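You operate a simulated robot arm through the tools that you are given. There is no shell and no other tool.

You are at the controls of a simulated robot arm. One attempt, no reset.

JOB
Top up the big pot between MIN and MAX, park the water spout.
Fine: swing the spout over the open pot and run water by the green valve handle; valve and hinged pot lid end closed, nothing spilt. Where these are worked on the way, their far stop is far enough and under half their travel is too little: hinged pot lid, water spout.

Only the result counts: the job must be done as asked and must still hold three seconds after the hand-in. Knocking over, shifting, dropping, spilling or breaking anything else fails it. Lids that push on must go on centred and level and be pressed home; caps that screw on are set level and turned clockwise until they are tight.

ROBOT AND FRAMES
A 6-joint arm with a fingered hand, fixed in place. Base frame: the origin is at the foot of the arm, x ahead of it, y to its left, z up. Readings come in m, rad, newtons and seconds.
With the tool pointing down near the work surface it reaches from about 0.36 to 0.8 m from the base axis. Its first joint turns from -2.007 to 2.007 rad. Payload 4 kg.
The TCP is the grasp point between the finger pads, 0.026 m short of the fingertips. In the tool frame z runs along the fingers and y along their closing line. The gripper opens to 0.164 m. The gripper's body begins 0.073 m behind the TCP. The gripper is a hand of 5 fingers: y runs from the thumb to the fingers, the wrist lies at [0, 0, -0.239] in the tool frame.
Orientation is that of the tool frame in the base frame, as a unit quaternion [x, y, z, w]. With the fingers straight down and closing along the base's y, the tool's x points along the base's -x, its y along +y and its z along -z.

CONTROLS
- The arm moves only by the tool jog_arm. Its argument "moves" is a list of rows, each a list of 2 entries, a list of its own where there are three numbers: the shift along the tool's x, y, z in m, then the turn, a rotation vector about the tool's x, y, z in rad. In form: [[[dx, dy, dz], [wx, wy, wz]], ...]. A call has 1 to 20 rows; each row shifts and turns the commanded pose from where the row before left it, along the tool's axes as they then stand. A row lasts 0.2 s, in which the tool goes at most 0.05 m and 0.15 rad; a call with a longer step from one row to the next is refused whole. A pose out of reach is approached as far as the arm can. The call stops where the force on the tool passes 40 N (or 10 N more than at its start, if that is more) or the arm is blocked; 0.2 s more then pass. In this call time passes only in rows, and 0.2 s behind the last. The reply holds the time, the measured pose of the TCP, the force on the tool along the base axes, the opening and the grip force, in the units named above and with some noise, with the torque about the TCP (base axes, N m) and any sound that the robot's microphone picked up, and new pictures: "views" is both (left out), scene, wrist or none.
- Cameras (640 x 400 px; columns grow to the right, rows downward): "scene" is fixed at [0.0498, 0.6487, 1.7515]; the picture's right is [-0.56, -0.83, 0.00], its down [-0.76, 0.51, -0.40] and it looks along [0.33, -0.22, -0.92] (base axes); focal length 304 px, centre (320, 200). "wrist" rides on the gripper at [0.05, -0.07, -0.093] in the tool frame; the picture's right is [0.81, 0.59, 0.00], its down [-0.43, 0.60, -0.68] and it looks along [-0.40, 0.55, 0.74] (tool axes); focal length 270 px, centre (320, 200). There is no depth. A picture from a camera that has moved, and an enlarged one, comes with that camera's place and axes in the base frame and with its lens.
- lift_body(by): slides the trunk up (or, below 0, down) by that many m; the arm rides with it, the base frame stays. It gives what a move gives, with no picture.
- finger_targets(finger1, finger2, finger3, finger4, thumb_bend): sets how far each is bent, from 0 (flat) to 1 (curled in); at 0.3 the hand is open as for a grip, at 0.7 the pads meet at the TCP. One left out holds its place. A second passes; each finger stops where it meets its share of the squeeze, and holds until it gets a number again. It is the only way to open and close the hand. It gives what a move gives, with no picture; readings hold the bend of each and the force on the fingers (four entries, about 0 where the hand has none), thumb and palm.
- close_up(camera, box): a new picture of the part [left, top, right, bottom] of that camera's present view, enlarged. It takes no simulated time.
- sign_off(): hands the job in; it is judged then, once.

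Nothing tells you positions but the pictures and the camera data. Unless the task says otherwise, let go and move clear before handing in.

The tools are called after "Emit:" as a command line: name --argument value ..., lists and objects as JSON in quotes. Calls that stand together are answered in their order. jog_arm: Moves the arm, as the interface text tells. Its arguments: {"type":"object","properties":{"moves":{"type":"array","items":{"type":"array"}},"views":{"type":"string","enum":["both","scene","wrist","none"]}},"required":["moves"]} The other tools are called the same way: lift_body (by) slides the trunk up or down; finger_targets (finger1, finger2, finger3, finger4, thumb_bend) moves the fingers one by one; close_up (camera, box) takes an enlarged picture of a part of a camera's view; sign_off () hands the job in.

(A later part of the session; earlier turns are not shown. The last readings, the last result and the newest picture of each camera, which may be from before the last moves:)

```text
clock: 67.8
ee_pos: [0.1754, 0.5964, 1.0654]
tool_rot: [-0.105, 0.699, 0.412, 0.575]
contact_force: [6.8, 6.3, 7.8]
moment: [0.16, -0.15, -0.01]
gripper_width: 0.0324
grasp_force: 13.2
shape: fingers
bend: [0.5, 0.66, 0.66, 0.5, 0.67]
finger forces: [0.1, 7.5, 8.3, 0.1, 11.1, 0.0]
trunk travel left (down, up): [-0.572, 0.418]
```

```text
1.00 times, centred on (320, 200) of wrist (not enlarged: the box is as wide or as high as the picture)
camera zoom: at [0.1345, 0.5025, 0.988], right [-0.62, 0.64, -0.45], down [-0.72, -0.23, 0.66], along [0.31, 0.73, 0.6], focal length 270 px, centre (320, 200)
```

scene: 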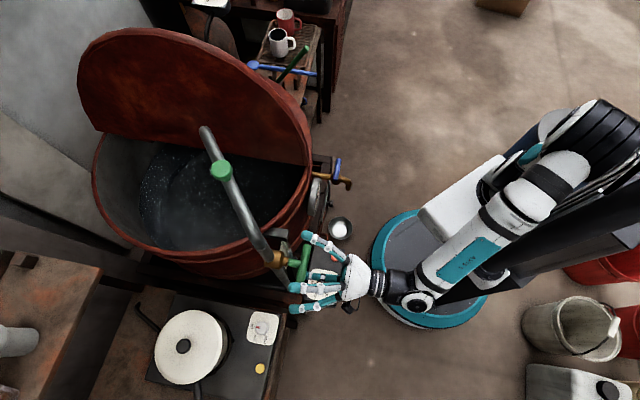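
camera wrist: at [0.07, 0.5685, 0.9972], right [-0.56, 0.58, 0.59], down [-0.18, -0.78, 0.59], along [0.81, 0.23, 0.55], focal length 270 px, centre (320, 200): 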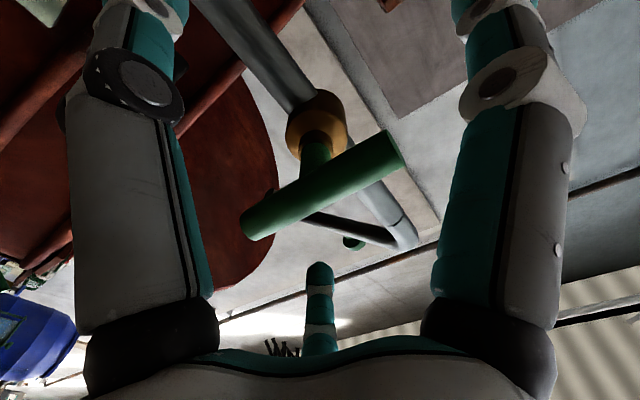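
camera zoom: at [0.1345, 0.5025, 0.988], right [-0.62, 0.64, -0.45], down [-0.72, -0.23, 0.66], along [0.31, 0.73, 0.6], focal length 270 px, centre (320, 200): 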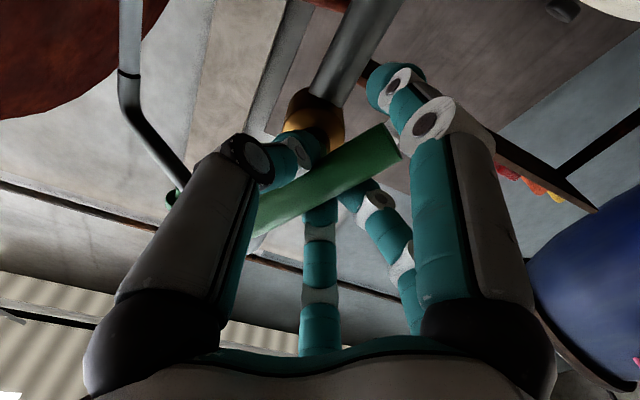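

The level sits at about row 270. I need to pin down where MIN and MAX fall on the tube from this viewpoint, so I'll zoom in tighter. This takes no simulated time.

Emit:
close_up --camera "scene" --box '[279, 236, 293, 248]'

Emit:
close_up --camera "scene" --box '[281, 242, 293, 256]'

```text
16.00 times, centred on (286, 242) of scene
camera zoom: at [0.0498, 0.6487, 1.7515], right [-0.56, -0.83, 0.0], down [-0.76, 0.51, -0.4], along [0.33, -0.22, -0.92], focal length 4860 px, centre (864, -472)
```

zoom: 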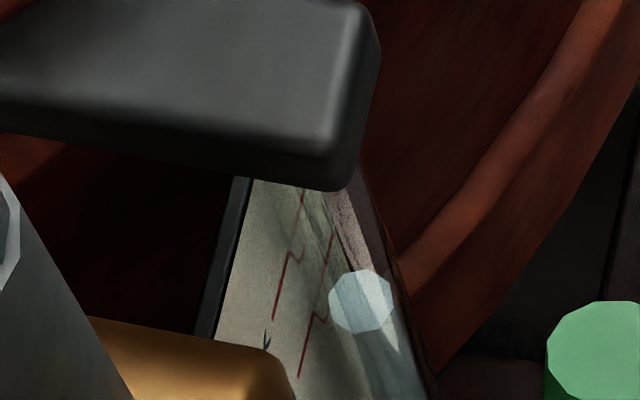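

```text
16.00 times, centred on (287, 249) of scene
camera zoom: at [0.0498, 0.6487, 1.7515], right [-0.56, -0.83, 0.0], down [-0.76, 0.51, -0.4], along [0.33, -0.22, -0.92], focal length 4860 px, centre (848, -584)
```

zoom: 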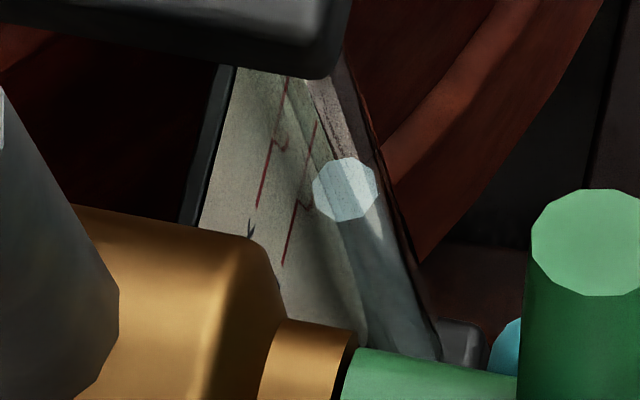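

From both views, MIN works out at z≈0.814 and MAX at ≈0.859. The water started at ≈0.788 and is now at ≈0.823, about 9 mm above MIN. I'll hold about 3.5 s more and then close, aiming for the middle.

Emit:
jog_arm --moves '[[[0, 0, 0], [0, 0, 0]], [[0, 0, 0], [0, 0, 0]], [[0, 0, 0], [0, 0, 0]], [[0, 0, 0], [0, 0, 0]], [[0, 0, 0], [0, 0, 0]], [[0, 0, 0], [0, 0, 0]], [[0, 0, 0], [0, 0, 0]], [[0, 0, 0], [0, 0, 0]], [[0, 0, 0], [0, 0, 0]], [[0, 0, 0], [0, 0, 0]], [[0, 0, 0], [0, 0, 0]], [[0, 0, 0], [0, 0, 0]], [[0, 0, 0], [0, 0, 0]], [[0, 0, 0], [0, 0, 0]], [[0, 0, 0], [0, 0, 0]], [[0, 0, 0], [0, 0, 0]]]' --views "none"

Emit:
close_up --camera "scene" --box '[268, 228, 298, 258]'

```text
clock: 71.2
ee_pos: [0.175, 0.5971, 1.0658]
tool_rot: [-0.105, 0.699, 0.411, 0.575]
contact_force: [6.7, 7.0, 7.4]
moment: [0.1, -0.13, 0.02]
gripper_width: 0.0322
grasp_force: 13.0
shape: fingers
bend: [0.5, 0.66, 0.66, 0.5, 0.67]
finger forces: [0.0, 7.6, 8.2, 0.1, 11.1, 0.0]
trunk travel left (down, up): [-0.572, 0.418]
```

```text
13.33 times, centred on (283, 243) of scene
camera zoom: at [0.0498, 0.6487, 1.7515], right [-0.56, -0.83, 0.0], down [-0.76, 0.51, -0.4], along [0.33, -0.22, -0.92], focal length 4050 px, centre (813, -373)
```

zoom: 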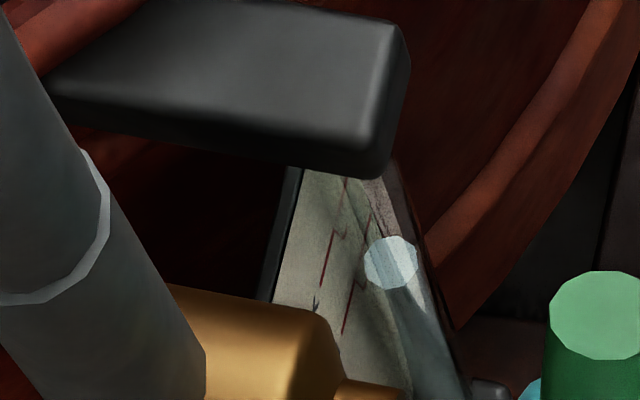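

The level is at ≈0.830, about 16 mm above MIN. I'll close the valve now.

Emit:
jog_arm --moves '[[[0, 0, 0], [0, 0, 0.14]], [[0, 0, 0], [0, 0, 0.14]], [[0, 0, 0], [0, 0, 0.14]], [[0, 0, 0], [0, 0, 0.14]], [[0, 0, 0], [0, 0, 0.14]], [[0, 0, 0], [0, 0, 0.14]], [[0, 0, 0], [0, 0, 0.14]], [[0, 0, 0], [0, 0, 0.12]]]' --views "none"

Emit:
close_up --camera "scene" --box '[268, 228, 298, 258]'

Emit:
close_up --camera "scene" --box '[250, 210, 350, 300]'

Emit:
close_up --camera "wrist" --box '[0, 0, 640, 400]'

```text
clock: 73.0
ee_pos: [0.1745, 0.5982, 1.066]
tool_rot: [0.277, 0.65, 0.652, 0.276]
contact_force: [7.1, 6.5, 12.7]
moment: [0.11, -0.29, -0.02]
gripper_width: 0.0325
grasp_force: 14.3
shape: fingers
bend: [0.5, 0.65, 0.65, 0.5, 0.68]
finger forces: [0.0, 7.8, 11.3, 0.1, 9.8, 0.0]
trunk travel left (down, up): [-0.572, 0.418]
```

```text
13.33 times, centred on (283, 243) of scene
camera zoom: at [0.0498, 0.6487, 1.7515], right [-0.56, -0.83, 0.0], down [-0.76, 0.51, -0.4], along [0.33, -0.22, -0.92], focal length 4050 px, centre (813, -373)
```

zoom: 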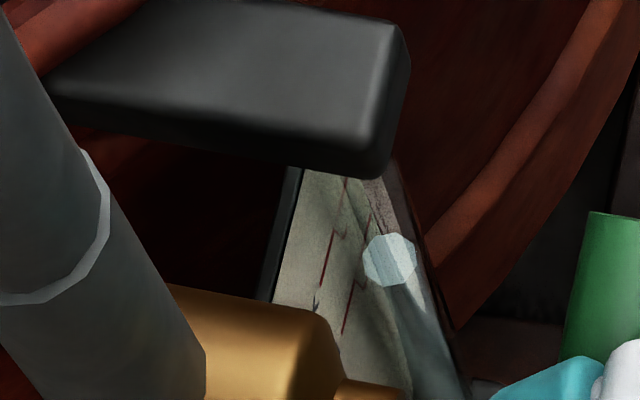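

```text
4.44 times, centred on (300, 255) of scene
camera zoom: at [0.0498, 0.6487, 1.7515], right [-0.56, -0.83, 0.0], down [-0.76, 0.51, -0.4], along [0.33, -0.22, -0.92], focal length 1350 px, centre (409, -44)
```

zoom: 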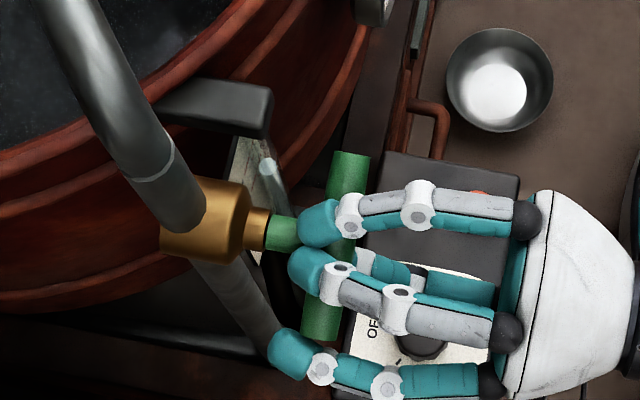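

```text
1.00 times, centred on (320, 200) of wrist (not enlarged: the box is as wide or as high as the picture)
camera zoom: at [0.0721, 0.5674, 0.9963], right [-0.56, 0.58, 0.59], down [-0.18, -0.78, 0.59], along [0.81, 0.22, 0.55], focal length 270 px, centre (320, 200)
```

zoom: 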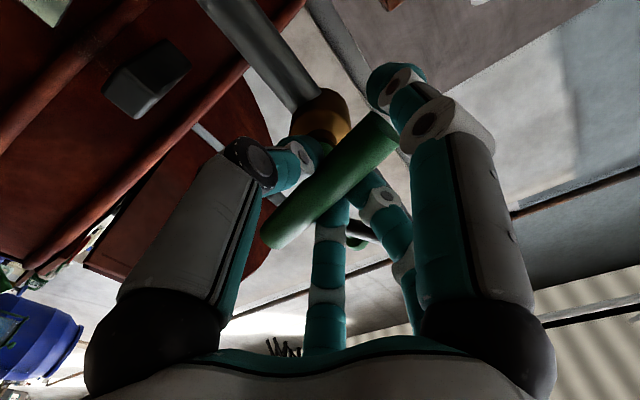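

The bar slipped a little in the grip and is still about 13° short of closed. I'll turn further clockwise until it meets its closed stop.

Emit:
jog_arm --moves '[[[0, 0, 0], [0, 0, 0.12]], [[0, 0, 0], [0, 0, 0.12]], [[0, 0, 0], [0, 0, 0.08]]]' --views "none"

Emit:
close_up --camera "scene" --box '[268, 228, 298, 258]'

Emit:
close_up --camera "scene" --box '[250, 210, 350, 300]'

Emit:
close_up --camera "wrist" --box '[0, 0, 640, 400]'

```text
clock: 73.8
ee_pos: [0.1749, 0.5983, 1.0655]
tool_rot: [0.376, 0.598, 0.688, 0.168]
contact_force: [8.2, 9.0, 13.6]
moment: [0.05, -0.25, 0.03]
gripper_width: 0.0327
grasp_force: 14.2
shape: fingers
bend: [0.5, 0.65, 0.65, 0.5, 0.68]
finger forces: [0.1, 8.3, 12.3, 0.1, 8.3, 0.0]
trunk travel left (down, up): [-0.572, 0.418]
```

```text
13.33 times, centred on (283, 243) of scene
camera zoom: at [0.0498, 0.6487, 1.7515], right [-0.56, -0.83, 0.0], down [-0.76, 0.51, -0.4], along [0.33, -0.22, -0.92], focal length 4050 px, centre (813, -373)
```

zoom: 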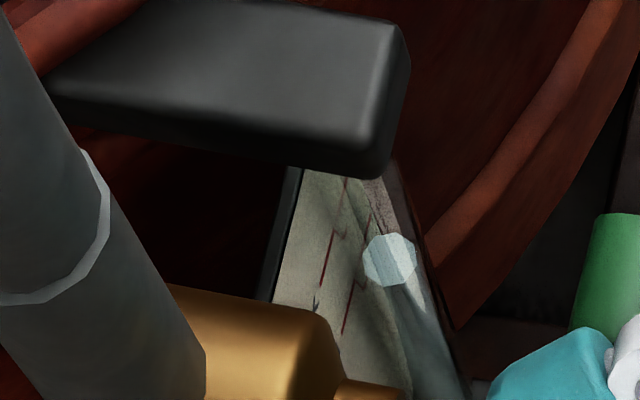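

```text
4.44 times, centred on (300, 255) of scene
camera zoom: at [0.0498, 0.6487, 1.7515], right [-0.56, -0.83, 0.0], down [-0.76, 0.51, -0.4], along [0.33, -0.22, -0.92], focal length 1350 px, centre (409, -44)
```

zoom: 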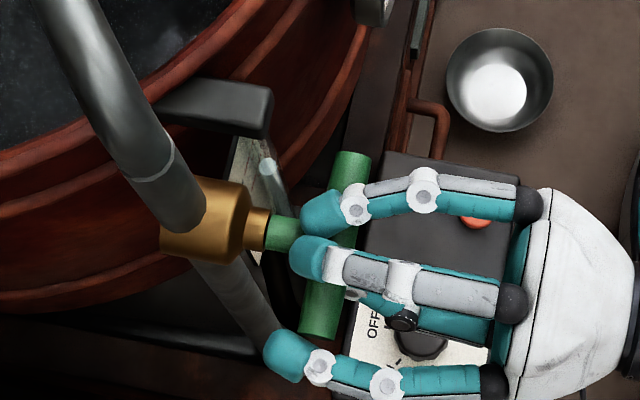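

```text
1.00 times, centred on (320, 200) of wrist (not enlarged: the box is as wide or as high as the picture)
camera zoom: at [0.0584, 0.5813, 1.0154], right [-0.4, 0.42, 0.81], down [-0.07, -0.9, 0.43], along [0.91, 0.12, 0.39], focal length 270 px, centre (320, 200)
```

zoom: 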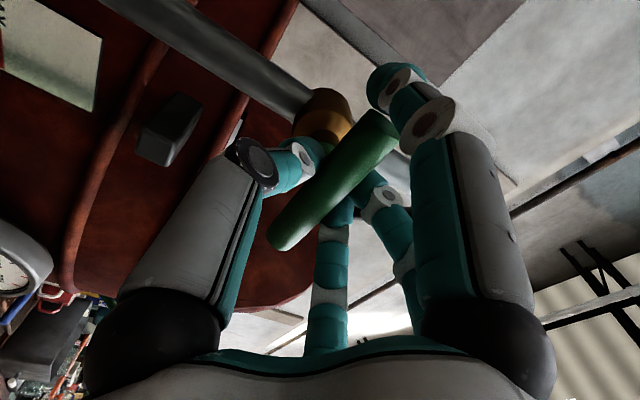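

The bar looks back at its original horizontal position. I'll push slightly more to confirm it's on the stop.

Emit:
jog_arm --moves '[[[0, 0, 0], [0, 0, 0.1]], [[0, 0, 0], [0, 0, 0]], [[0, 0, 0], [0, 0, 0]], [[0, 0, 0], [0, 0, 0]], [[0, 0, 0], [0, 0, 0]], [[0, 0, 0], [0, 0, 0]]]' --views "none"

Emit:
close_up --camera "scene" --box '[268, 228, 298, 258]'

Emit:
close_up --camera "scene" --box '[250, 210, 350, 300]'

Emit:
close_up --camera "wrist" --box '[0, 0, 640, 400]'

```text
clock: 75.2
ee_pos: [0.1741, 0.5974, 1.0646]
tool_rot: [0.406, 0.578, 0.695, 0.134]
contact_force: [8.3, 10.9, 13.5]
moment: [0.02, -0.28, 0.01]
gripper_width: 0.0325
grasp_force: 14.7
shape: fingers
bend: [0.5, 0.65, 0.65, 0.5, 0.68]
finger forces: [0.0, 8.4, 12.3, 0.1, 9.0, 0.0]
trunk travel left (down, up): [-0.572, 0.418]
```

```text
13.33 times, centred on (283, 243) of scene
camera zoom: at [0.0498, 0.6487, 1.7515], right [-0.56, -0.83, 0.0], down [-0.76, 0.51, -0.4], along [0.33, -0.22, -0.92], focal length 4050 px, centre (813, -373)
```

zoom: 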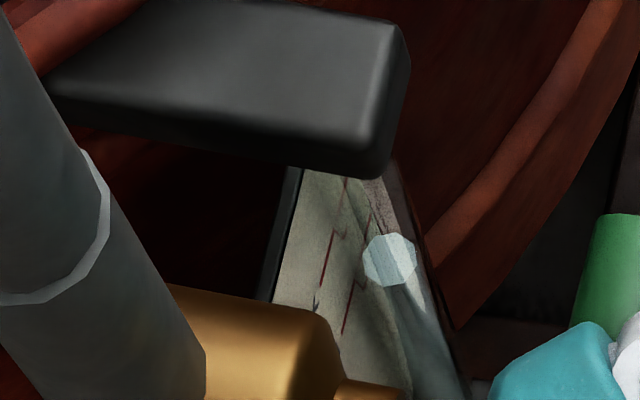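

```text
4.44 times, centred on (300, 255) of scene
camera zoom: at [0.0498, 0.6487, 1.7515], right [-0.56, -0.83, 0.0], down [-0.76, 0.51, -0.4], along [0.33, -0.22, -0.92], focal length 1350 px, centre (409, -44)
```

zoom: 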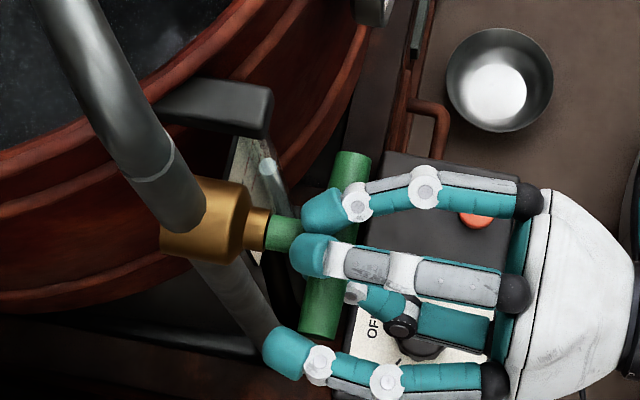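

```text
1.00 times, centred on (320, 200) of wrist (not enlarged: the box is as wide or as high as the picture)
camera zoom: at [0.0553, 0.5844, 1.0223], right [-0.35, 0.36, 0.87], down [-0.04, -0.93, 0.37], along [0.94, 0.09, 0.34], focal length 270 px, centre (320, 200)
```

zoom: 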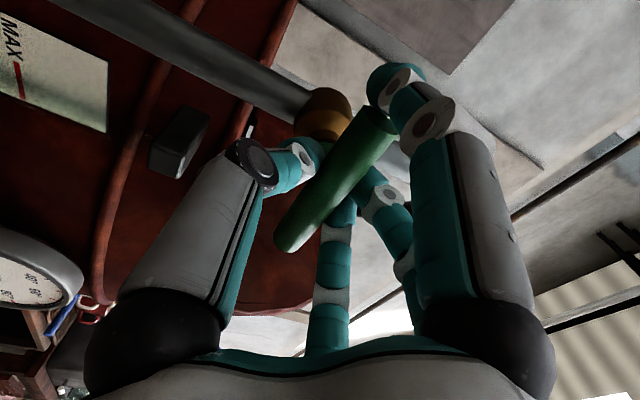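

The valve is on its stop and the level is steady. I'll release, back off, and read the gauge with the wrist camera from a flatter angle.

Emit:
finger_targets --finger1 0.3 --finger2 0.3 --finger3 0.3 --finger4 0.3 --thumb_bend 0.3

Emit:
jog_arm --moves '[[[0, 0, -0.03], [0, 0, 0]], [[0, 0, -0.03], [0, 0, 0]], [[0, 0, -0.02], [0, 0, 0.15]]]'

Emit:
close_up --camera "scene" --box '[250, 210, 350, 300]'

Emit:
close_up --camera "scene" --box '[268, 228, 298, 258]'

```text
clock: 76.2
ee_pos: [0.1743, 0.597, 1.0652]
tool_rot: [0.406, 0.58, 0.694, 0.134]
contact_force: [0.1, -0.4, -0.1]
moment: [0.02, -0.02, 0.0]
gripper_width: 0.0907
grasp_force: 0.1
shape: fingers
bend: [0.3, 0.3, 0.3, 0.3, 0.3]
finger forces: [0.0, 0.0, 0.1, 0.0, 0.0, 0.0]
trunk travel left (down, up): [-0.572, 0.418]
```

```text
clock: 77.2
ee_pos: [0.1393, 0.5482, 1.0899]
tool_rot: [0.461, 0.548, 0.688, 0.119]
contact_force: [-0.4, -0.5, -0.4]
moment: [-0.01, 0.01, 0.02]
gripper_width: 0.0906
grasp_force: 0.0
shape: fingers
bend: [0.3, 0.3, 0.3, 0.3, 0.3]
finger forces: [0.1, 0.0, 0.1, 0.0, 0.0, 0.0]
out of reach, approached as far as the arm can: row 3
trunk travel left (down, up): [-0.572, 0.418]
stopped in row 3: the arm was blocked; the commanded pose is now the measured one
camera wrist: at [0.0159, 0.5465, 1.0581], right [-0.24, 0.32, 0.92], down [-0.08, -0.95, 0.31], along [0.97, 0.0, 0.25], focal length 270 px, centre (320, 200)
```

scene: 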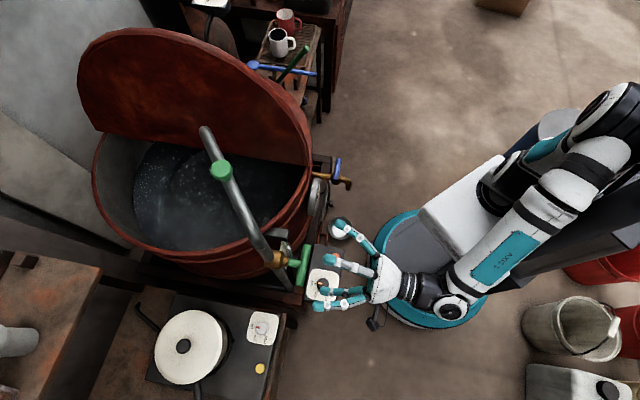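
wrist: 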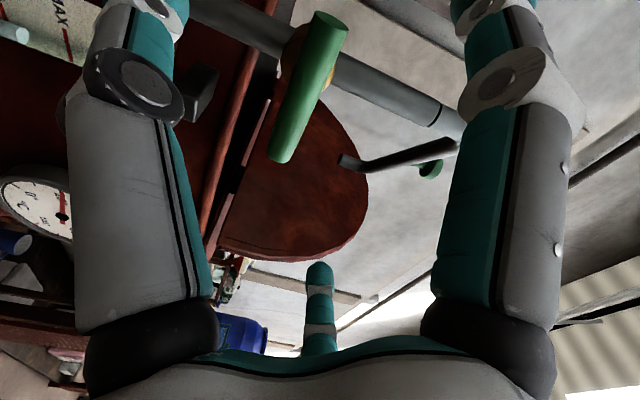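

```text
4.44 times, centred on (300, 255) of scene
camera zoom: at [0.0498, 0.6487, 1.7515], right [-0.56, -0.83, 0.0], down [-0.76, 0.51, -0.4], along [0.33, -0.22, -0.92], focal length 1350 px, centre (409, -44)
```

zoom: 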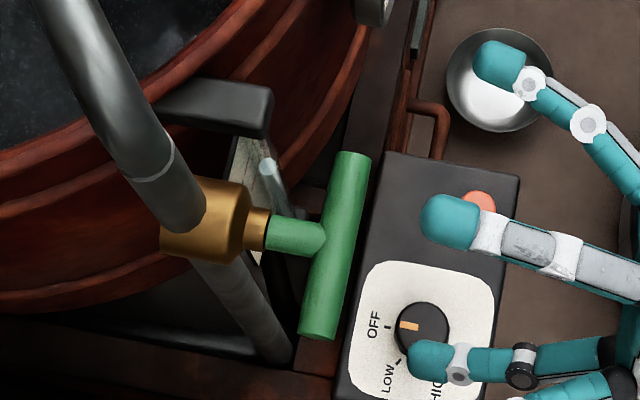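

```text
13.33 times, centred on (283, 243) of scene
camera zoom: at [0.0498, 0.6487, 1.7515], right [-0.56, -0.83, 0.0], down [-0.76, 0.51, -0.4], along [0.33, -0.22, -0.92], focal length 4050 px, centre (813, -373)
```

zoom: 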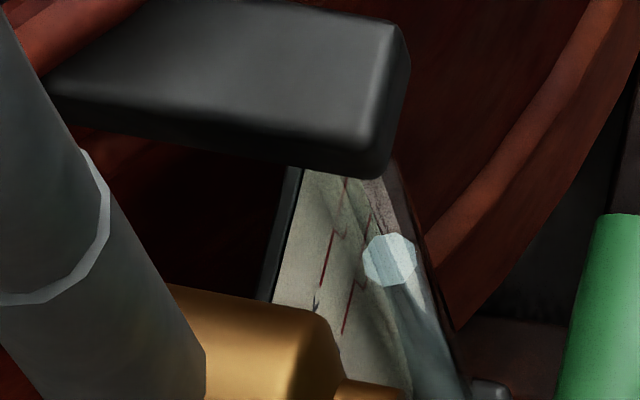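

The level is steady and the bar is back to horizontal. I'll zoom the wrist camera on the gauge for a flatter reading.

Emit:
close_up --camera "wrist" --box '[0, 0, 110, 70]'

```text
5.71 times, centred on (55, 35) of wrist
camera zoom: at [0.0159, 0.5465, 1.0581], right [-0.24, 0.32, 0.92], down [-0.08, -0.95, 0.31], along [0.97, 0.0, 0.25], focal length 1544 px, centre (1834, 1143)
```

zoom: 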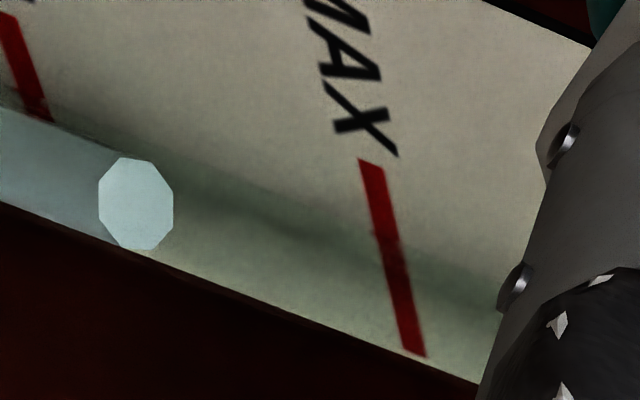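

Clear reading: the water top sits between MIN and MAX, about 17 mm above MIN. Next I'll raise the trunk back and return to the spout knob to park it.

Emit:
lift_body --by 0.353

Emit:
close_up --camera "scene" --box '[0, 0, 640, 400]'

```text
clock: 80.6
ee_pos: [0.1378, 0.5487, 1.4429]
tool_rot: [0.461, 0.548, 0.688, 0.119]
contact_force: [-0.2, 0.0, 0.3]
moment: [-0.02, -0.01, -0.01]
gripper_width: 0.0906
grasp_force: 0.1
shape: fingers
bend: [0.3, 0.3, 0.3, 0.3, 0.3]
finger forces: [0.0, 0.0, 0.0, 0.0, 0.0, 0.1]
trunk travel left (down, up): [-0.925, 0.065]
```

```text
1.00 times, centred on (320, 200) of scene (not enlarged: the box is as wide or as high as the picture)
camera zoom: at [0.0498, 0.6487, 1.7515], right [-0.56, -0.83, 0.0], down [-0.76, 0.51, -0.4], along [0.33, -0.22, -0.92], focal length 304 px, centre (320, 200)
```

zoom: 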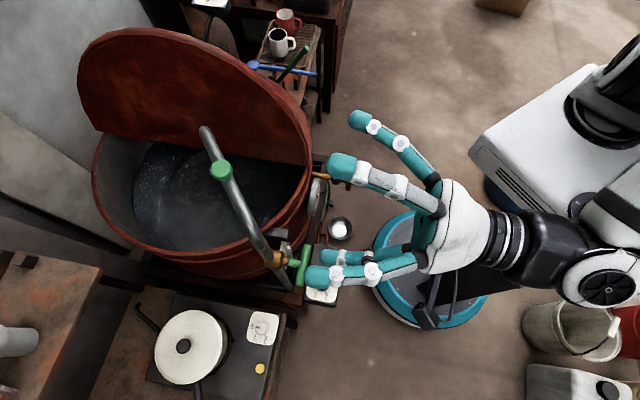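

I'll rotate the hand back to the pose used for the knob: undo the roll, then pitch down.

Emit:
jog_arm --moves '[[[0, 0, 0], [0, 0, -0.132]], [[0, 0, 0], [0, 0, -0.132]], [[0, 0, 0], [0, 0, -0.132]], [[0, 0, 0], [0, 0, -0.132]], [[0, 0, 0], [0, -0.141, 0]], [[0, 0, 0], [0.146, 0, 0]], [[0, 0, 0], [0.146, 0, 0]], [[0, 0, 0], [0.146, 0, 0]], [[0, 0, 0], [0.146, 0, 0]], [[0, 0, 0], [0.146, 0, 0]], [[0, 0, 0], [0.146, 0, 0]], [[0, 0, 0], [0.146, 0, 0]], [[0, 0, 0], [0.146, 0, 0]]]'

```text
clock: 83.4
ee_pos: [0.1392, 0.5497, 1.4427]
tool_rot: [0.474, 0.861, 0.161, 0.091]
contact_force: [0.3, 0.0, 0.4]
moment: [0.0, 0.0, -0.01]
gripper_width: 0.0906
grasp_force: 0.1
shape: fingers
bend: [0.3, 0.3, 0.3, 0.3, 0.3]
finger forces: [0.0, 0.1, 0.0, 0.1, 0.1, 0.1]
trunk travel left (down, up): [-0.925, 0.065]
camera wrist: at [0.0268, 0.5383, 1.5042], right [0.03, 0.98, 0.21], down [0.49, -0.2, 0.85], along [0.87, 0.08, -0.48], focal length 270 px, centre (320, 200)
```

scene: 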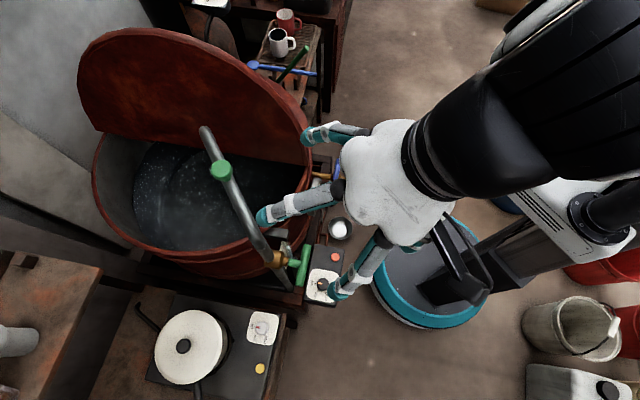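
wrist: 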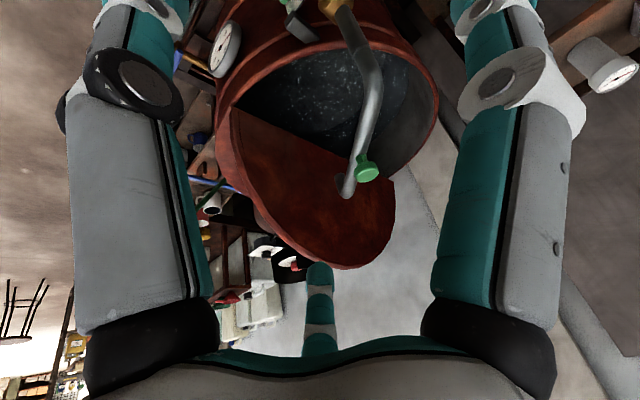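

The hand pose matches the earlier one. I'll move to just above the knob at about (0.357, 0.646, 1.292).

Emit:
jog_arm --moves '[[[-0.0069, 0.033, 0.0272], [0, 0, 0]], [[-0.0069, 0.033, 0.0272], [0, 0, 0]], [[-0.0069, 0.033, 0.0272], [0, 0, 0]], [[-0.0069, 0.033, 0.0272], [0, 0, 0]], [[-0.0069, 0.033, 0.0272], [0, 0, 0]]]'

```text
clock: 84.6
ee_pos: [0.3299, 0.6293, 1.379]
tool_rot: [0.474, 0.861, 0.162, 0.091]
contact_force: [0.4, 0.2, 1.0]
moment: [0.0, 0.02, -0.03]
gripper_width: 0.0904
grasp_force: 0.0
shape: fingers
bend: [0.3, 0.3, 0.3, 0.3, 0.3]
finger forces: [0.0, 0.0, 0.0, 0.1, 0.0, 0.0]
trunk travel left (down, up): [-0.925, 0.065]
camera wrist: at [0.2188, 0.6187, 1.4393], right [0.03, 0.98, 0.21], down [0.49, -0.2, 0.85], along [0.87, 0.08, -0.48], focal length 270 px, centre (320, 200)
```

scene: 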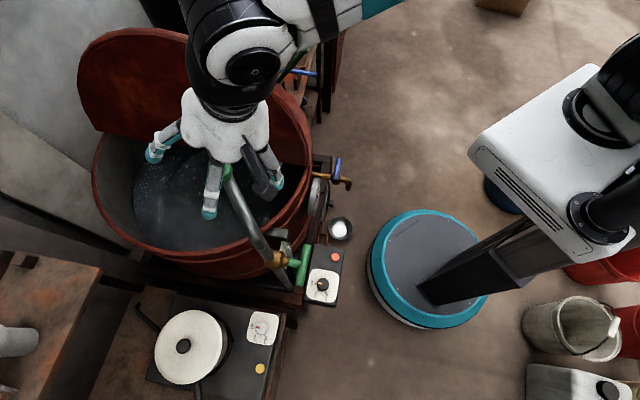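
wrist: 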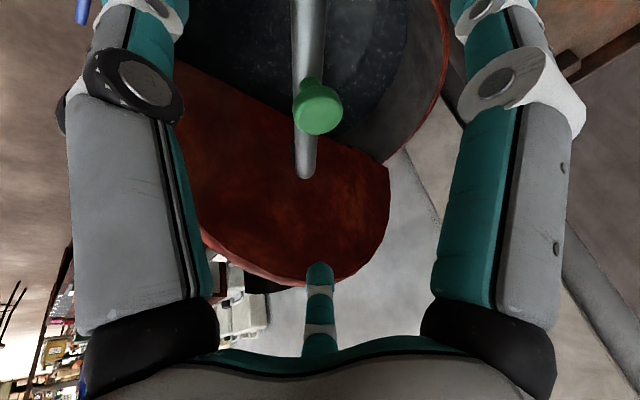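

The knob is again straight ahead. I'll advance 8.4 cm and close the cage.

Emit:
jog_arm --moves '[[[0, -0.001, 0.025], [0, 0, 0]], [[0, -0.001, 0.025], [0, 0, 0]], [[0, -0.001, 0.022], [0, 0, 0]], [[0, 0, 0.012], [0, 0, 0]]]' --views "wrist"

Emit:
finger_targets --finger1 0.62 --finger2 0.62 --finger3 0.62 --finger4 0.62 --thumb_bend 0.62

Emit:
close_up --camera "wrist" --box '[200, 80, 460, 320]'

```text
clock: 85.6
ee_pos: [0.3513, 0.6426, 1.2981]
tool_rot: [0.475, 0.86, 0.164, 0.091]
contact_force: [0.5, -0.1, 0.2]
moment: [-0.01, 0.0, -0.01]
gripper_width: 0.0907
grasp_force: 0.1
shape: fingers
bend: [0.3, 0.3, 0.3, 0.3, 0.3]
finger forces: [0.1, 0.0, 0.1, 0.0, 0.0, 0.1]
trunk travel left (down, up): [-0.925, 0.065]
camera wrist: at [0.2406, 0.6319, 1.3594], right [0.03, 0.98, 0.21], down [0.49, -0.2, 0.85], along [0.87, 0.08, -0.48], focal length 270 px, centre (320, 200)
```

wrist: 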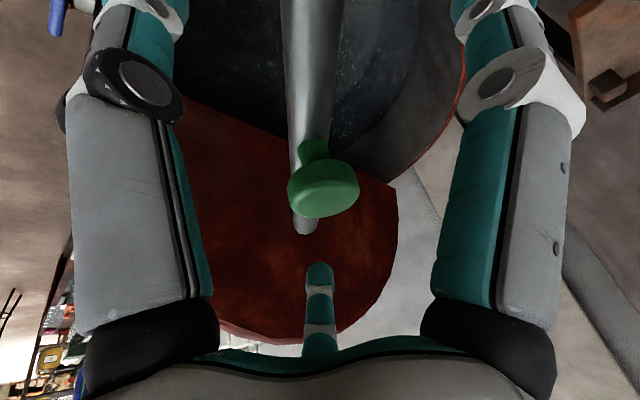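

```text
clock: 86.6
ee_pos: [0.3514, 0.6422, 1.2982]
tool_rot: [0.474, 0.86, 0.164, 0.091]
contact_force: [1.3, 0.9, -0.1]
moment: [-0.03, -0.02, -0.03]
gripper_width: 0.0132
grasp_force: 1.1
shape: fingers
bend: [0.62, 0.61, 0.61, 0.62, 0.62]
finger forces: [0.0, 0.7, 1.1, 0.1, 0.1, 0.0]
trunk travel left (down, up): [-0.925, 0.065]
```

```text
1.67 times, centred on (330, 200) of wrist
camera zoom: at [0.2406, 0.6316, 1.3596], right [0.03, 0.98, 0.21], down [0.49, -0.2, 0.85], along [0.87, 0.08, -0.48], focal length 450 px, centre (303, 200)
```

zoom: 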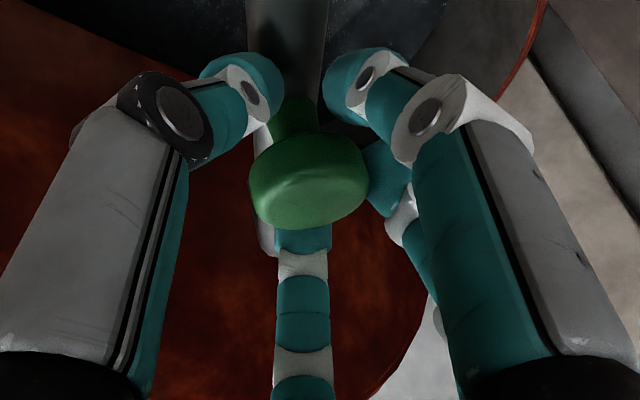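

Caged again. Now I'll swing the spout counter-clockwise, back toward its parked position.

Emit:
jog_arm --moves '[[[0.0095, 0.0062, 0.0025], [-0.0001, 0.0368, -0.0929]], [[0.0095, 0.0062, 0.0025], [-0.0001, 0.0368, -0.0929]], [[0.0095, 0.0062, 0.0025], [-0.0001, 0.0368, -0.0929]], [[0.0095, 0.0062, 0.0025], [-0.0001, 0.0368, -0.0929]], [[0.0095, 0.0062, 0.0025], [-0.0001, 0.0368, -0.0929]]]'

```text
clock: 87.8
ee_pos: [0.3432, 0.7004, 1.2996]
tool_rot: [0.245, 0.951, 0.181, 0.048]
contact_force: [2.7, 0.7, 1.3]
moment: [0.05, -0.03, -0.03]
gripper_width: 0.0127
grasp_force: 2.0
shape: fingers
bend: [0.62, 0.61, 0.61, 0.62, 0.62]
finger forces: [0.1, 0.7, 1.9, 0.1, 1.4, 0.0]
trunk travel left (down, up): [-0.925, 0.065]
camera wrist: at [0.2502, 0.6376, 1.3595], right [-0.44, 0.87, 0.21], down [0.52, 0.06, 0.85], along [0.73, 0.49, -0.48], focal length 270 px, centre (320, 200)
```

scene: 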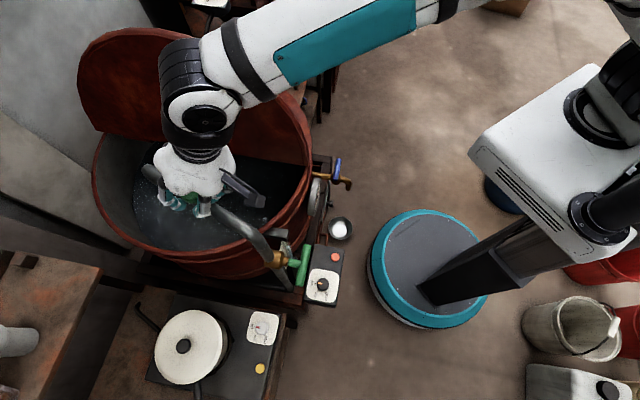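
wrist: 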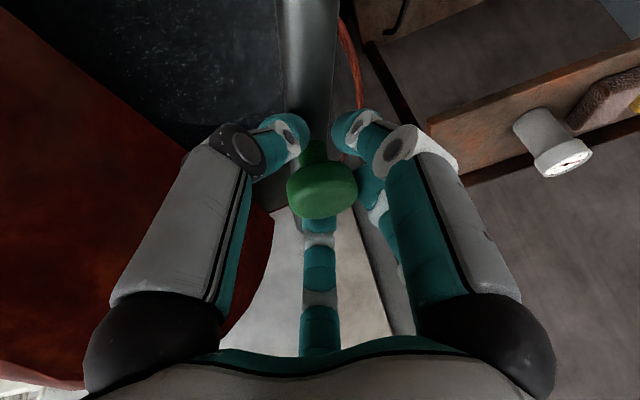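

Emit:
jog_arm --moves '[[[0.0095, 0.0062, 0.0025], [-0.0001, 0.0368, -0.0929]], [[0.0095, 0.0062, 0.0025], [-0.0001, 0.0368, -0.0929]], [[0.0095, 0.0062, 0.0025], [-0.0001, 0.0368, -0.0929]], [[0.0095, 0.0062, 0.0025], [-0.0001, 0.0368, -0.0929]], [[0.0095, 0.0062, 0.0025], [-0.0001, 0.0368, -0.0929]], [[0.0095, 0.0062, 0.0025], [-0.0001, 0.0368, -0.0929]]]'

```text
clock: 89.2
ee_pos: [0.2984, 0.7511, 1.2982]
tool_rot: [-0.046, 0.981, 0.188, -0.007]
contact_force: [1.8, 1.3, 5.1]
moment: [0.0, -0.06, 0.05]
gripper_width: 0.0124
grasp_force: 3.6
shape: fingers
bend: [0.62, 0.61, 0.6, 0.62, 0.62]
finger forces: [0.1, 1.2, 1.8, 0.1, 3.9, 0.0]
trunk travel left (down, up): [-0.925, 0.065]
camera wrist: at [0.2572, 0.6472, 1.3586], right [-0.86, 0.47, 0.21], down [0.4, 0.34, 0.85], along [0.33, 0.81, -0.48], focal length 270 px, centre (320, 200)
```

scene: 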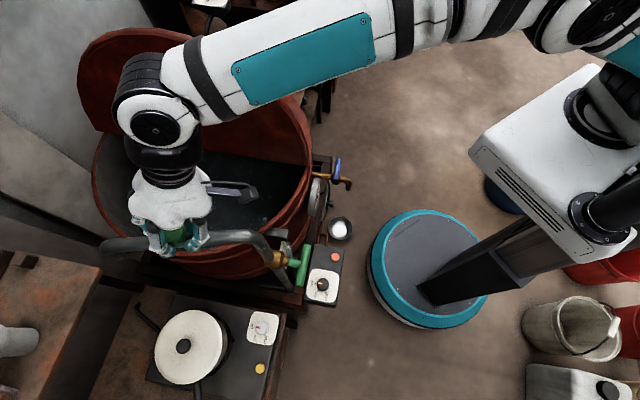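
wrist: 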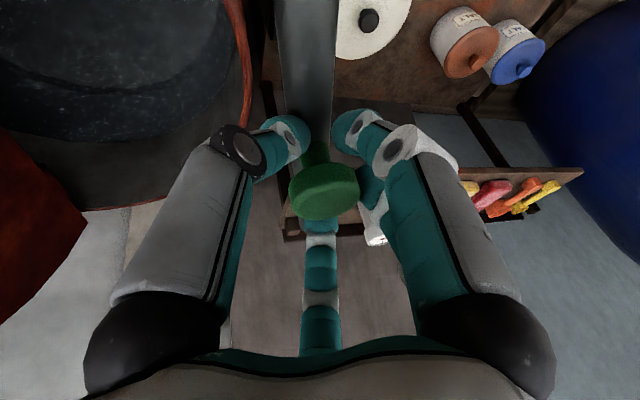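

Nearly parked. I'll nudge further to find the stop.

Emit:
jog_arm --moves '[[[0.0047, 0.0032, 0.0012], [0, 0.0184, -0.0465]], [[0.0047, 0.0032, 0.0012], [0, 0.0184, -0.0465]]]' --views "none"

Emit:
close_up --camera "scene" --box '[80, 190, 320, 340]'

```text
clock: 89.8
ee_pos: [0.2908, 0.7567, 1.2987]
tool_rot: [-0.093, 0.978, 0.187, -0.018]
contact_force: [4.5, -1.0, 5.2]
moment: [-0.11, -0.08, -0.03]
gripper_width: 0.0117
grasp_force: 4.6
shape: fingers
bend: [0.62, 0.62, 0.61, 0.6, 0.63]
finger forces: [0.0, 0.1, 1.0, 2.2, 5.3, 0.0]
trunk travel left (down, up): [-0.925, 0.065]
```

```text
2.67 times, centred on (200, 265) of scene
camera zoom: at [0.0498, 0.6487, 1.7515], right [-0.56, -0.83, 0.0], down [-0.76, 0.51, -0.4], along [0.33, -0.22, -0.92], focal length 810 px, centre (640, 27)
```

zoom: 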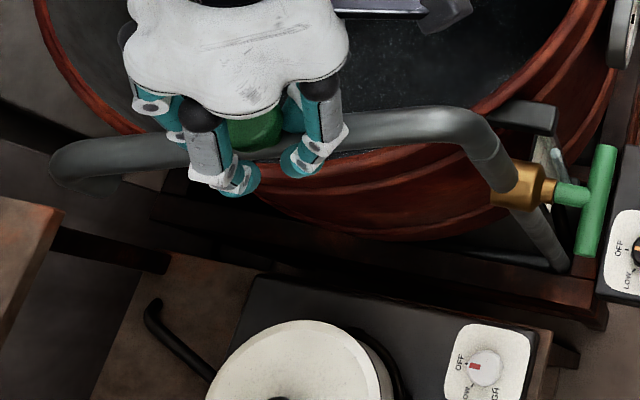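

Emit:
jog_arm --moves '[[[0.0047, 0.0032, 0.0012], [0, 0.0184, -0.0465]]]' --views "none"

Emit:
close_up --camera "scene" --box '[80, 190, 320, 340]'

```text
clock: 90.2
ee_pos: [0.2839, 0.7588, 1.2989]
tool_rot: [-0.118, 0.975, 0.185, -0.022]
contact_force: [7.2, -5.4, 4.7]
moment: [-0.17, -0.14, -0.08]
gripper_width: 0.0116
grasp_force: 5.9
shape: fingers
bend: [0.62, 0.62, 0.62, 0.59, 0.63]
finger forces: [0.0, 0.0, 0.2, 4.6, 6.6, 0.0]
trunk travel left (down, up): [-0.925, 0.065]
```

```text
2.67 times, centred on (200, 265) of scene
camera zoom: at [0.0498, 0.6487, 1.7515], right [-0.56, -0.83, 0.0], down [-0.76, 0.51, -0.4], along [0.33, -0.22, -0.92], focal length 810 px, centre (640, 27)
```

zoom: 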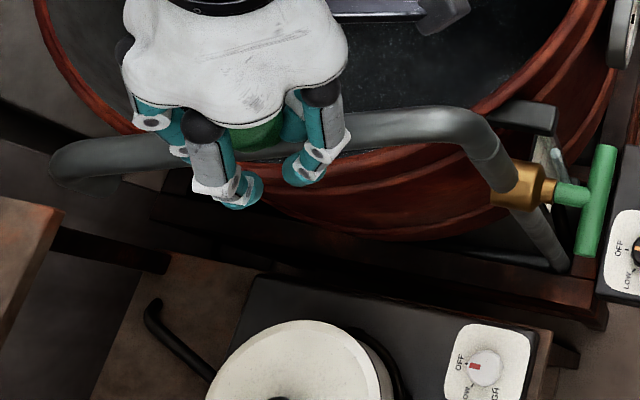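

The spout is hard on its parked stop and matches its original place. I'll ease off, open, and withdraw.

Emit:
jog_arm --moves '[[[-0.0047, -0.0032, -0.0012], [0, -0.0184, 0.0465]], [[-0.003, -0.002, -0.0008], [0, -0.01, 0.025]]]' --views "none"

Emit:
finger_targets --finger1 0.3 --finger2 0.3 --finger3 0.3 --finger4 0.3 --thumb_bend 0.3

Emit:
jog_arm --moves '[[[0, 0, -0.03], [0, 0, 0]], [[0, 0, -0.04], [0, 0, 0]], [[0, 0, -0.05], [0, 0, 0]], [[0, -0.03, -0.03], [0, 0, 0]]]'

Emit:
close_up --camera "scene" --box '[80, 190, 320, 340]'

```text
clock: 90.8
ee_pos: [0.2927, 0.7562, 1.298]
tool_rot: [-0.079, 0.979, 0.187, -0.015]
contact_force: [-0.6, 0.2, 0.8]
moment: [-0.04, 0.1, 0.03]
gripper_width: 0.0111
grasp_force: 4.2
shape: fingers
bend: [0.62, 0.62, 0.61, 0.6, 0.63]
finger forces: [0.0, 0.0, 0.9, 2.7, 4.8, 0.1]
trunk travel left (down, up): [-0.925, 0.065]
```

```text
clock: 91.8
ee_pos: [0.2931, 0.7558, 1.3023]
tool_rot: [-0.08, 0.978, 0.19, -0.014]
contact_force: [5.9, 6.2, 29.1]
moment: [-0.69, -0.13, 0.15]
gripper_width: 0.0727
grasp_force: 14.6
shape: fingers
bend: [0.3, 0.3, 0.3, 0.3, 0.39]
finger forces: [0.1, 0.0, 0.1, 0.0, 29.2, 0.1]
trunk travel left (down, up): [-0.925, 0.065]
```

```text
clock: 92.8
ee_pos: [0.3052, 0.6718, 1.4288]
tool_rot: [-0.081, 0.979, 0.187, -0.014]
contact_force: [-0.3, 0.0, 0.4]
moment: [0.07, 0.01, 0.01]
gripper_width: 0.0905
grasp_force: 0.0
shape: fingers
bend: [0.3, 0.3, 0.3, 0.3, 0.3]
finger forces: [0.0, 0.1, 0.1, 0.1, 0.0, 0.0]
trunk travel left (down, up): [-0.925, 0.065]
camera wrist: at [0.2716, 0.5641, 1.4887], right [-0.89, 0.41, 0.22], down [0.38, 0.37, 0.85], along [0.27, 0.84, -0.48], focal length 270 px, centre (320, 200)
```

scene: 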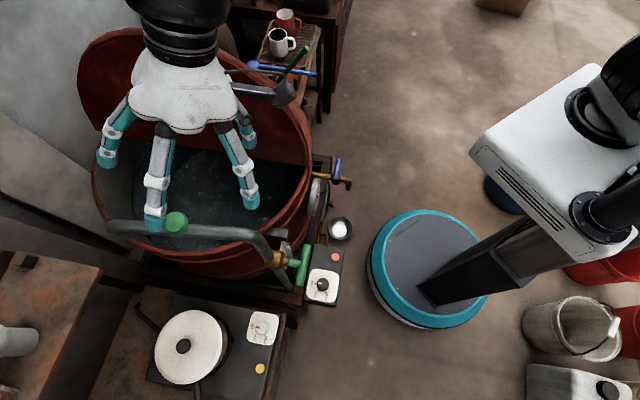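
wrist: 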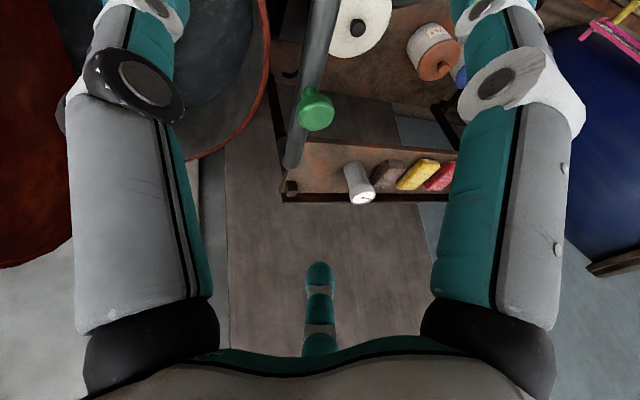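

```text
2.67 times, centred on (200, 265) of scene
camera zoom: at [0.0498, 0.6487, 1.7515], right [-0.56, -0.83, 0.0], down [-0.76, 0.51, -0.4], along [0.33, -0.22, -0.92], focal length 810 px, centre (640, 27)
```

zoom: 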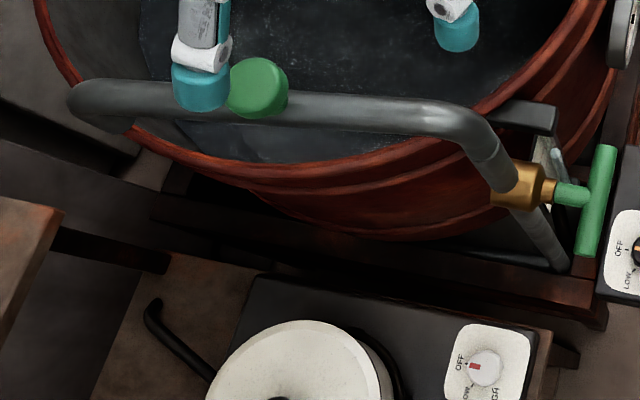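

Opening the thumb nudged the pipe and dragged the spout about 8° off its stop. I'll make a closed fist and push the knob back outward from the inner side, so that withdrawing can't drag it.

Emit:
finger_targets --finger1 0.7 --finger2 0.7 --finger3 0.7 --finger4 0.7 --thumb_bend 0.7

Emit:
jog_arm --moves '[[[-0.0264, 0.0105, 0.0198], [0, 0, 0]], [[-0.0264, 0.0105, 0.0198], [0, 0, 0]], [[0, -0.0123, 0.031], [0, 0, 0]], [[0, -0.0123, 0.031], [0, 0, 0]], [[0, -0.0123, 0.031], [0, 0, 0]]]'

Emit:
close_up --camera "scene" --box '[80, 150, 320, 300]'

```text
clock: 93.8
ee_pos: [0.3058, 0.6745, 1.427]
tool_rot: [-0.081, 0.979, 0.187, -0.014]
contact_force: [0.1, 0.3, -0.1]
moment: [0.0, 0.0, 0.01]
gripper_width: 0.0002
grasp_force: 0.0
shape: fingers
bend: [0.68, 0.68, 0.68, 0.68, 0.69]
finger forces: [0.0, 0.1, 0.0, 0.1, 0.0, 0.0]
trunk travel left (down, up): [-0.925, 0.065]
```

```text
clock: 95.0
ee_pos: [0.355, 0.7166, 1.2966]
tool_rot: [-0.081, 0.979, 0.186, -0.014]
contact_force: [-0.1, 0.2, 0.6]
moment: [0.0, 0.01, 0.01]
gripper_width: 0.0
grasp_force: 0.1
shape: fingers
bend: [0.68, 0.68, 0.68, 0.68, 0.69]
finger forces: [0.0, 0.0, 0.0, 0.0, 0.0, 0.0]
trunk travel left (down, up): [-0.925, 0.065]
camera wrist: at [0.3199, 0.6104, 1.3581], right [-0.89, 0.41, 0.21], down [0.38, 0.37, 0.85], along [0.27, 0.83, -0.48], focal length 270 px, centre (320, 200)
```

scene: 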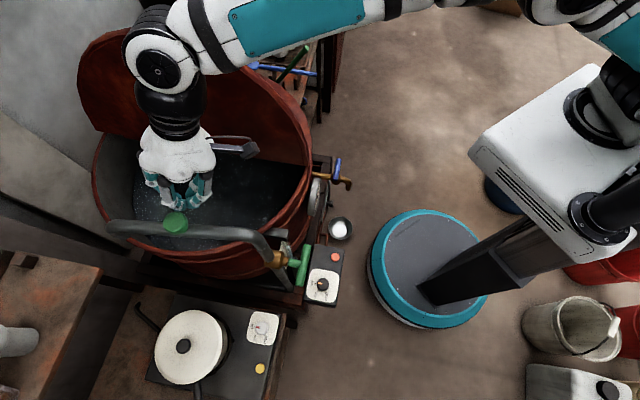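
wrist: 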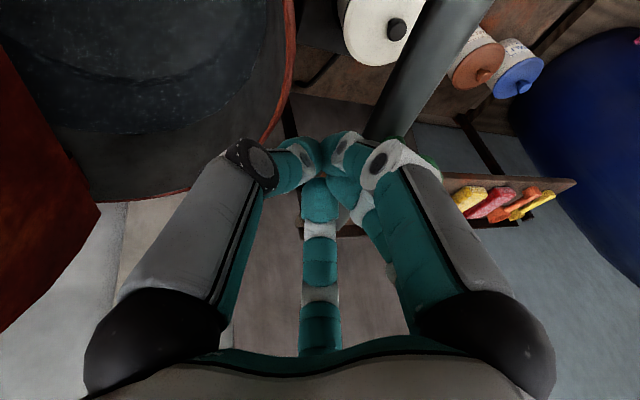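

```text
2.67 times, centred on (200, 225) of scene
camera zoom: at [0.0498, 0.6487, 1.7515], right [-0.56, -0.83, 0.0], down [-0.76, 0.51, -0.4], along [0.33, -0.22, -0.92], focal length 810 px, centre (640, 133)
```

zoom: 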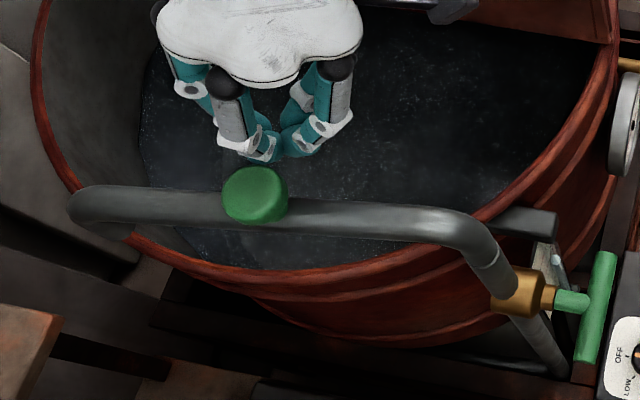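

The fist is on the inner side of the knob. I'll push outward.

Emit:
jog_arm --moves '[[[0.0068, 0.0068, 0.0027], [0, 0, 0]], [[0.0068, 0.0068, 0.0027], [0, 0, 0]], [[0.0068, 0.0068, 0.0027], [0, 0, 0]]]' --views "none"

Emit:
close_up --camera "scene" --box '[80, 190, 320, 340]'

```text
clock: 95.8
ee_pos: [0.3302, 0.7354, 1.2993]
tool_rot: [-0.08, 0.979, 0.187, -0.014]
contact_force: [3.3, -3.8, 4.2]
moment: [0.08, 0.06, 0.0]
gripper_width: 0.0001
grasp_force: 2.7
shape: fingers
bend: [0.68, 0.7, 0.68, 0.68, 0.69]
finger forces: [0.0, 5.8, 0.1, 0.0, 0.0, 0.1]
trunk travel left (down, up): [-0.925, 0.065]
```

```text
2.67 times, centred on (200, 265) of scene
camera zoom: at [0.0498, 0.6487, 1.7515], right [-0.56, -0.83, 0.0], down [-0.76, 0.51, -0.4], along [0.33, -0.22, -0.92], focal length 810 px, centre (640, 27)
```

zoom: 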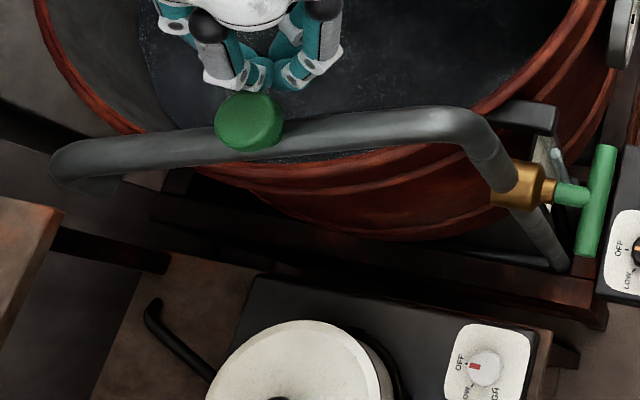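

The spout matches its original parked view. One more small push to confirm it's on the stop.

Emit:
jog_arm --moves '[[[0.0041, 0.0041, 0.0016], [0, 0, 0]]]' --views "none"

Emit:
close_up --camera "scene" --box '[80, 190, 320, 340]'

```text
clock: 96.2
ee_pos: [0.3272, 0.7385, 1.2987]
tool_rot: [-0.08, 0.979, 0.187, -0.014]
contact_force: [5.9, -3.8, 6.6]
moment: [0.14, 0.08, -0.07]
gripper_width: 0.0002
grasp_force: 8.6
shape: fingers
bend: [0.68, 0.71, 0.68, 0.68, 0.69]
finger forces: [0.0, 17.9, 0.0, 0.1, 0.0, 0.0]
trunk travel left (down, up): [-0.925, 0.065]
```

```text
2.67 times, centred on (200, 265) of scene
camera zoom: at [0.0498, 0.6487, 1.7515], right [-0.56, -0.83, 0.0], down [-0.76, 0.51, -0.4], along [0.33, -0.22, -0.92], focal length 810 px, centre (640, 27)
```

zoom: 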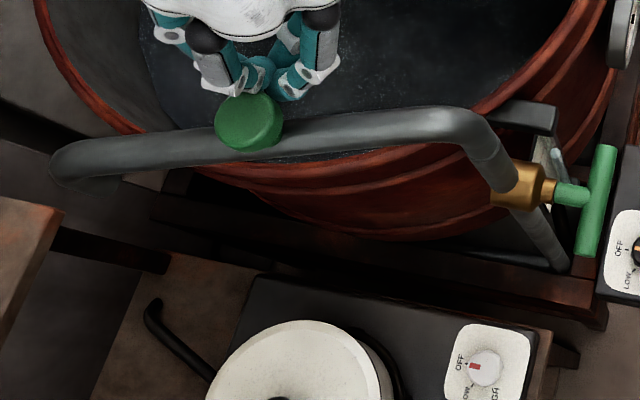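

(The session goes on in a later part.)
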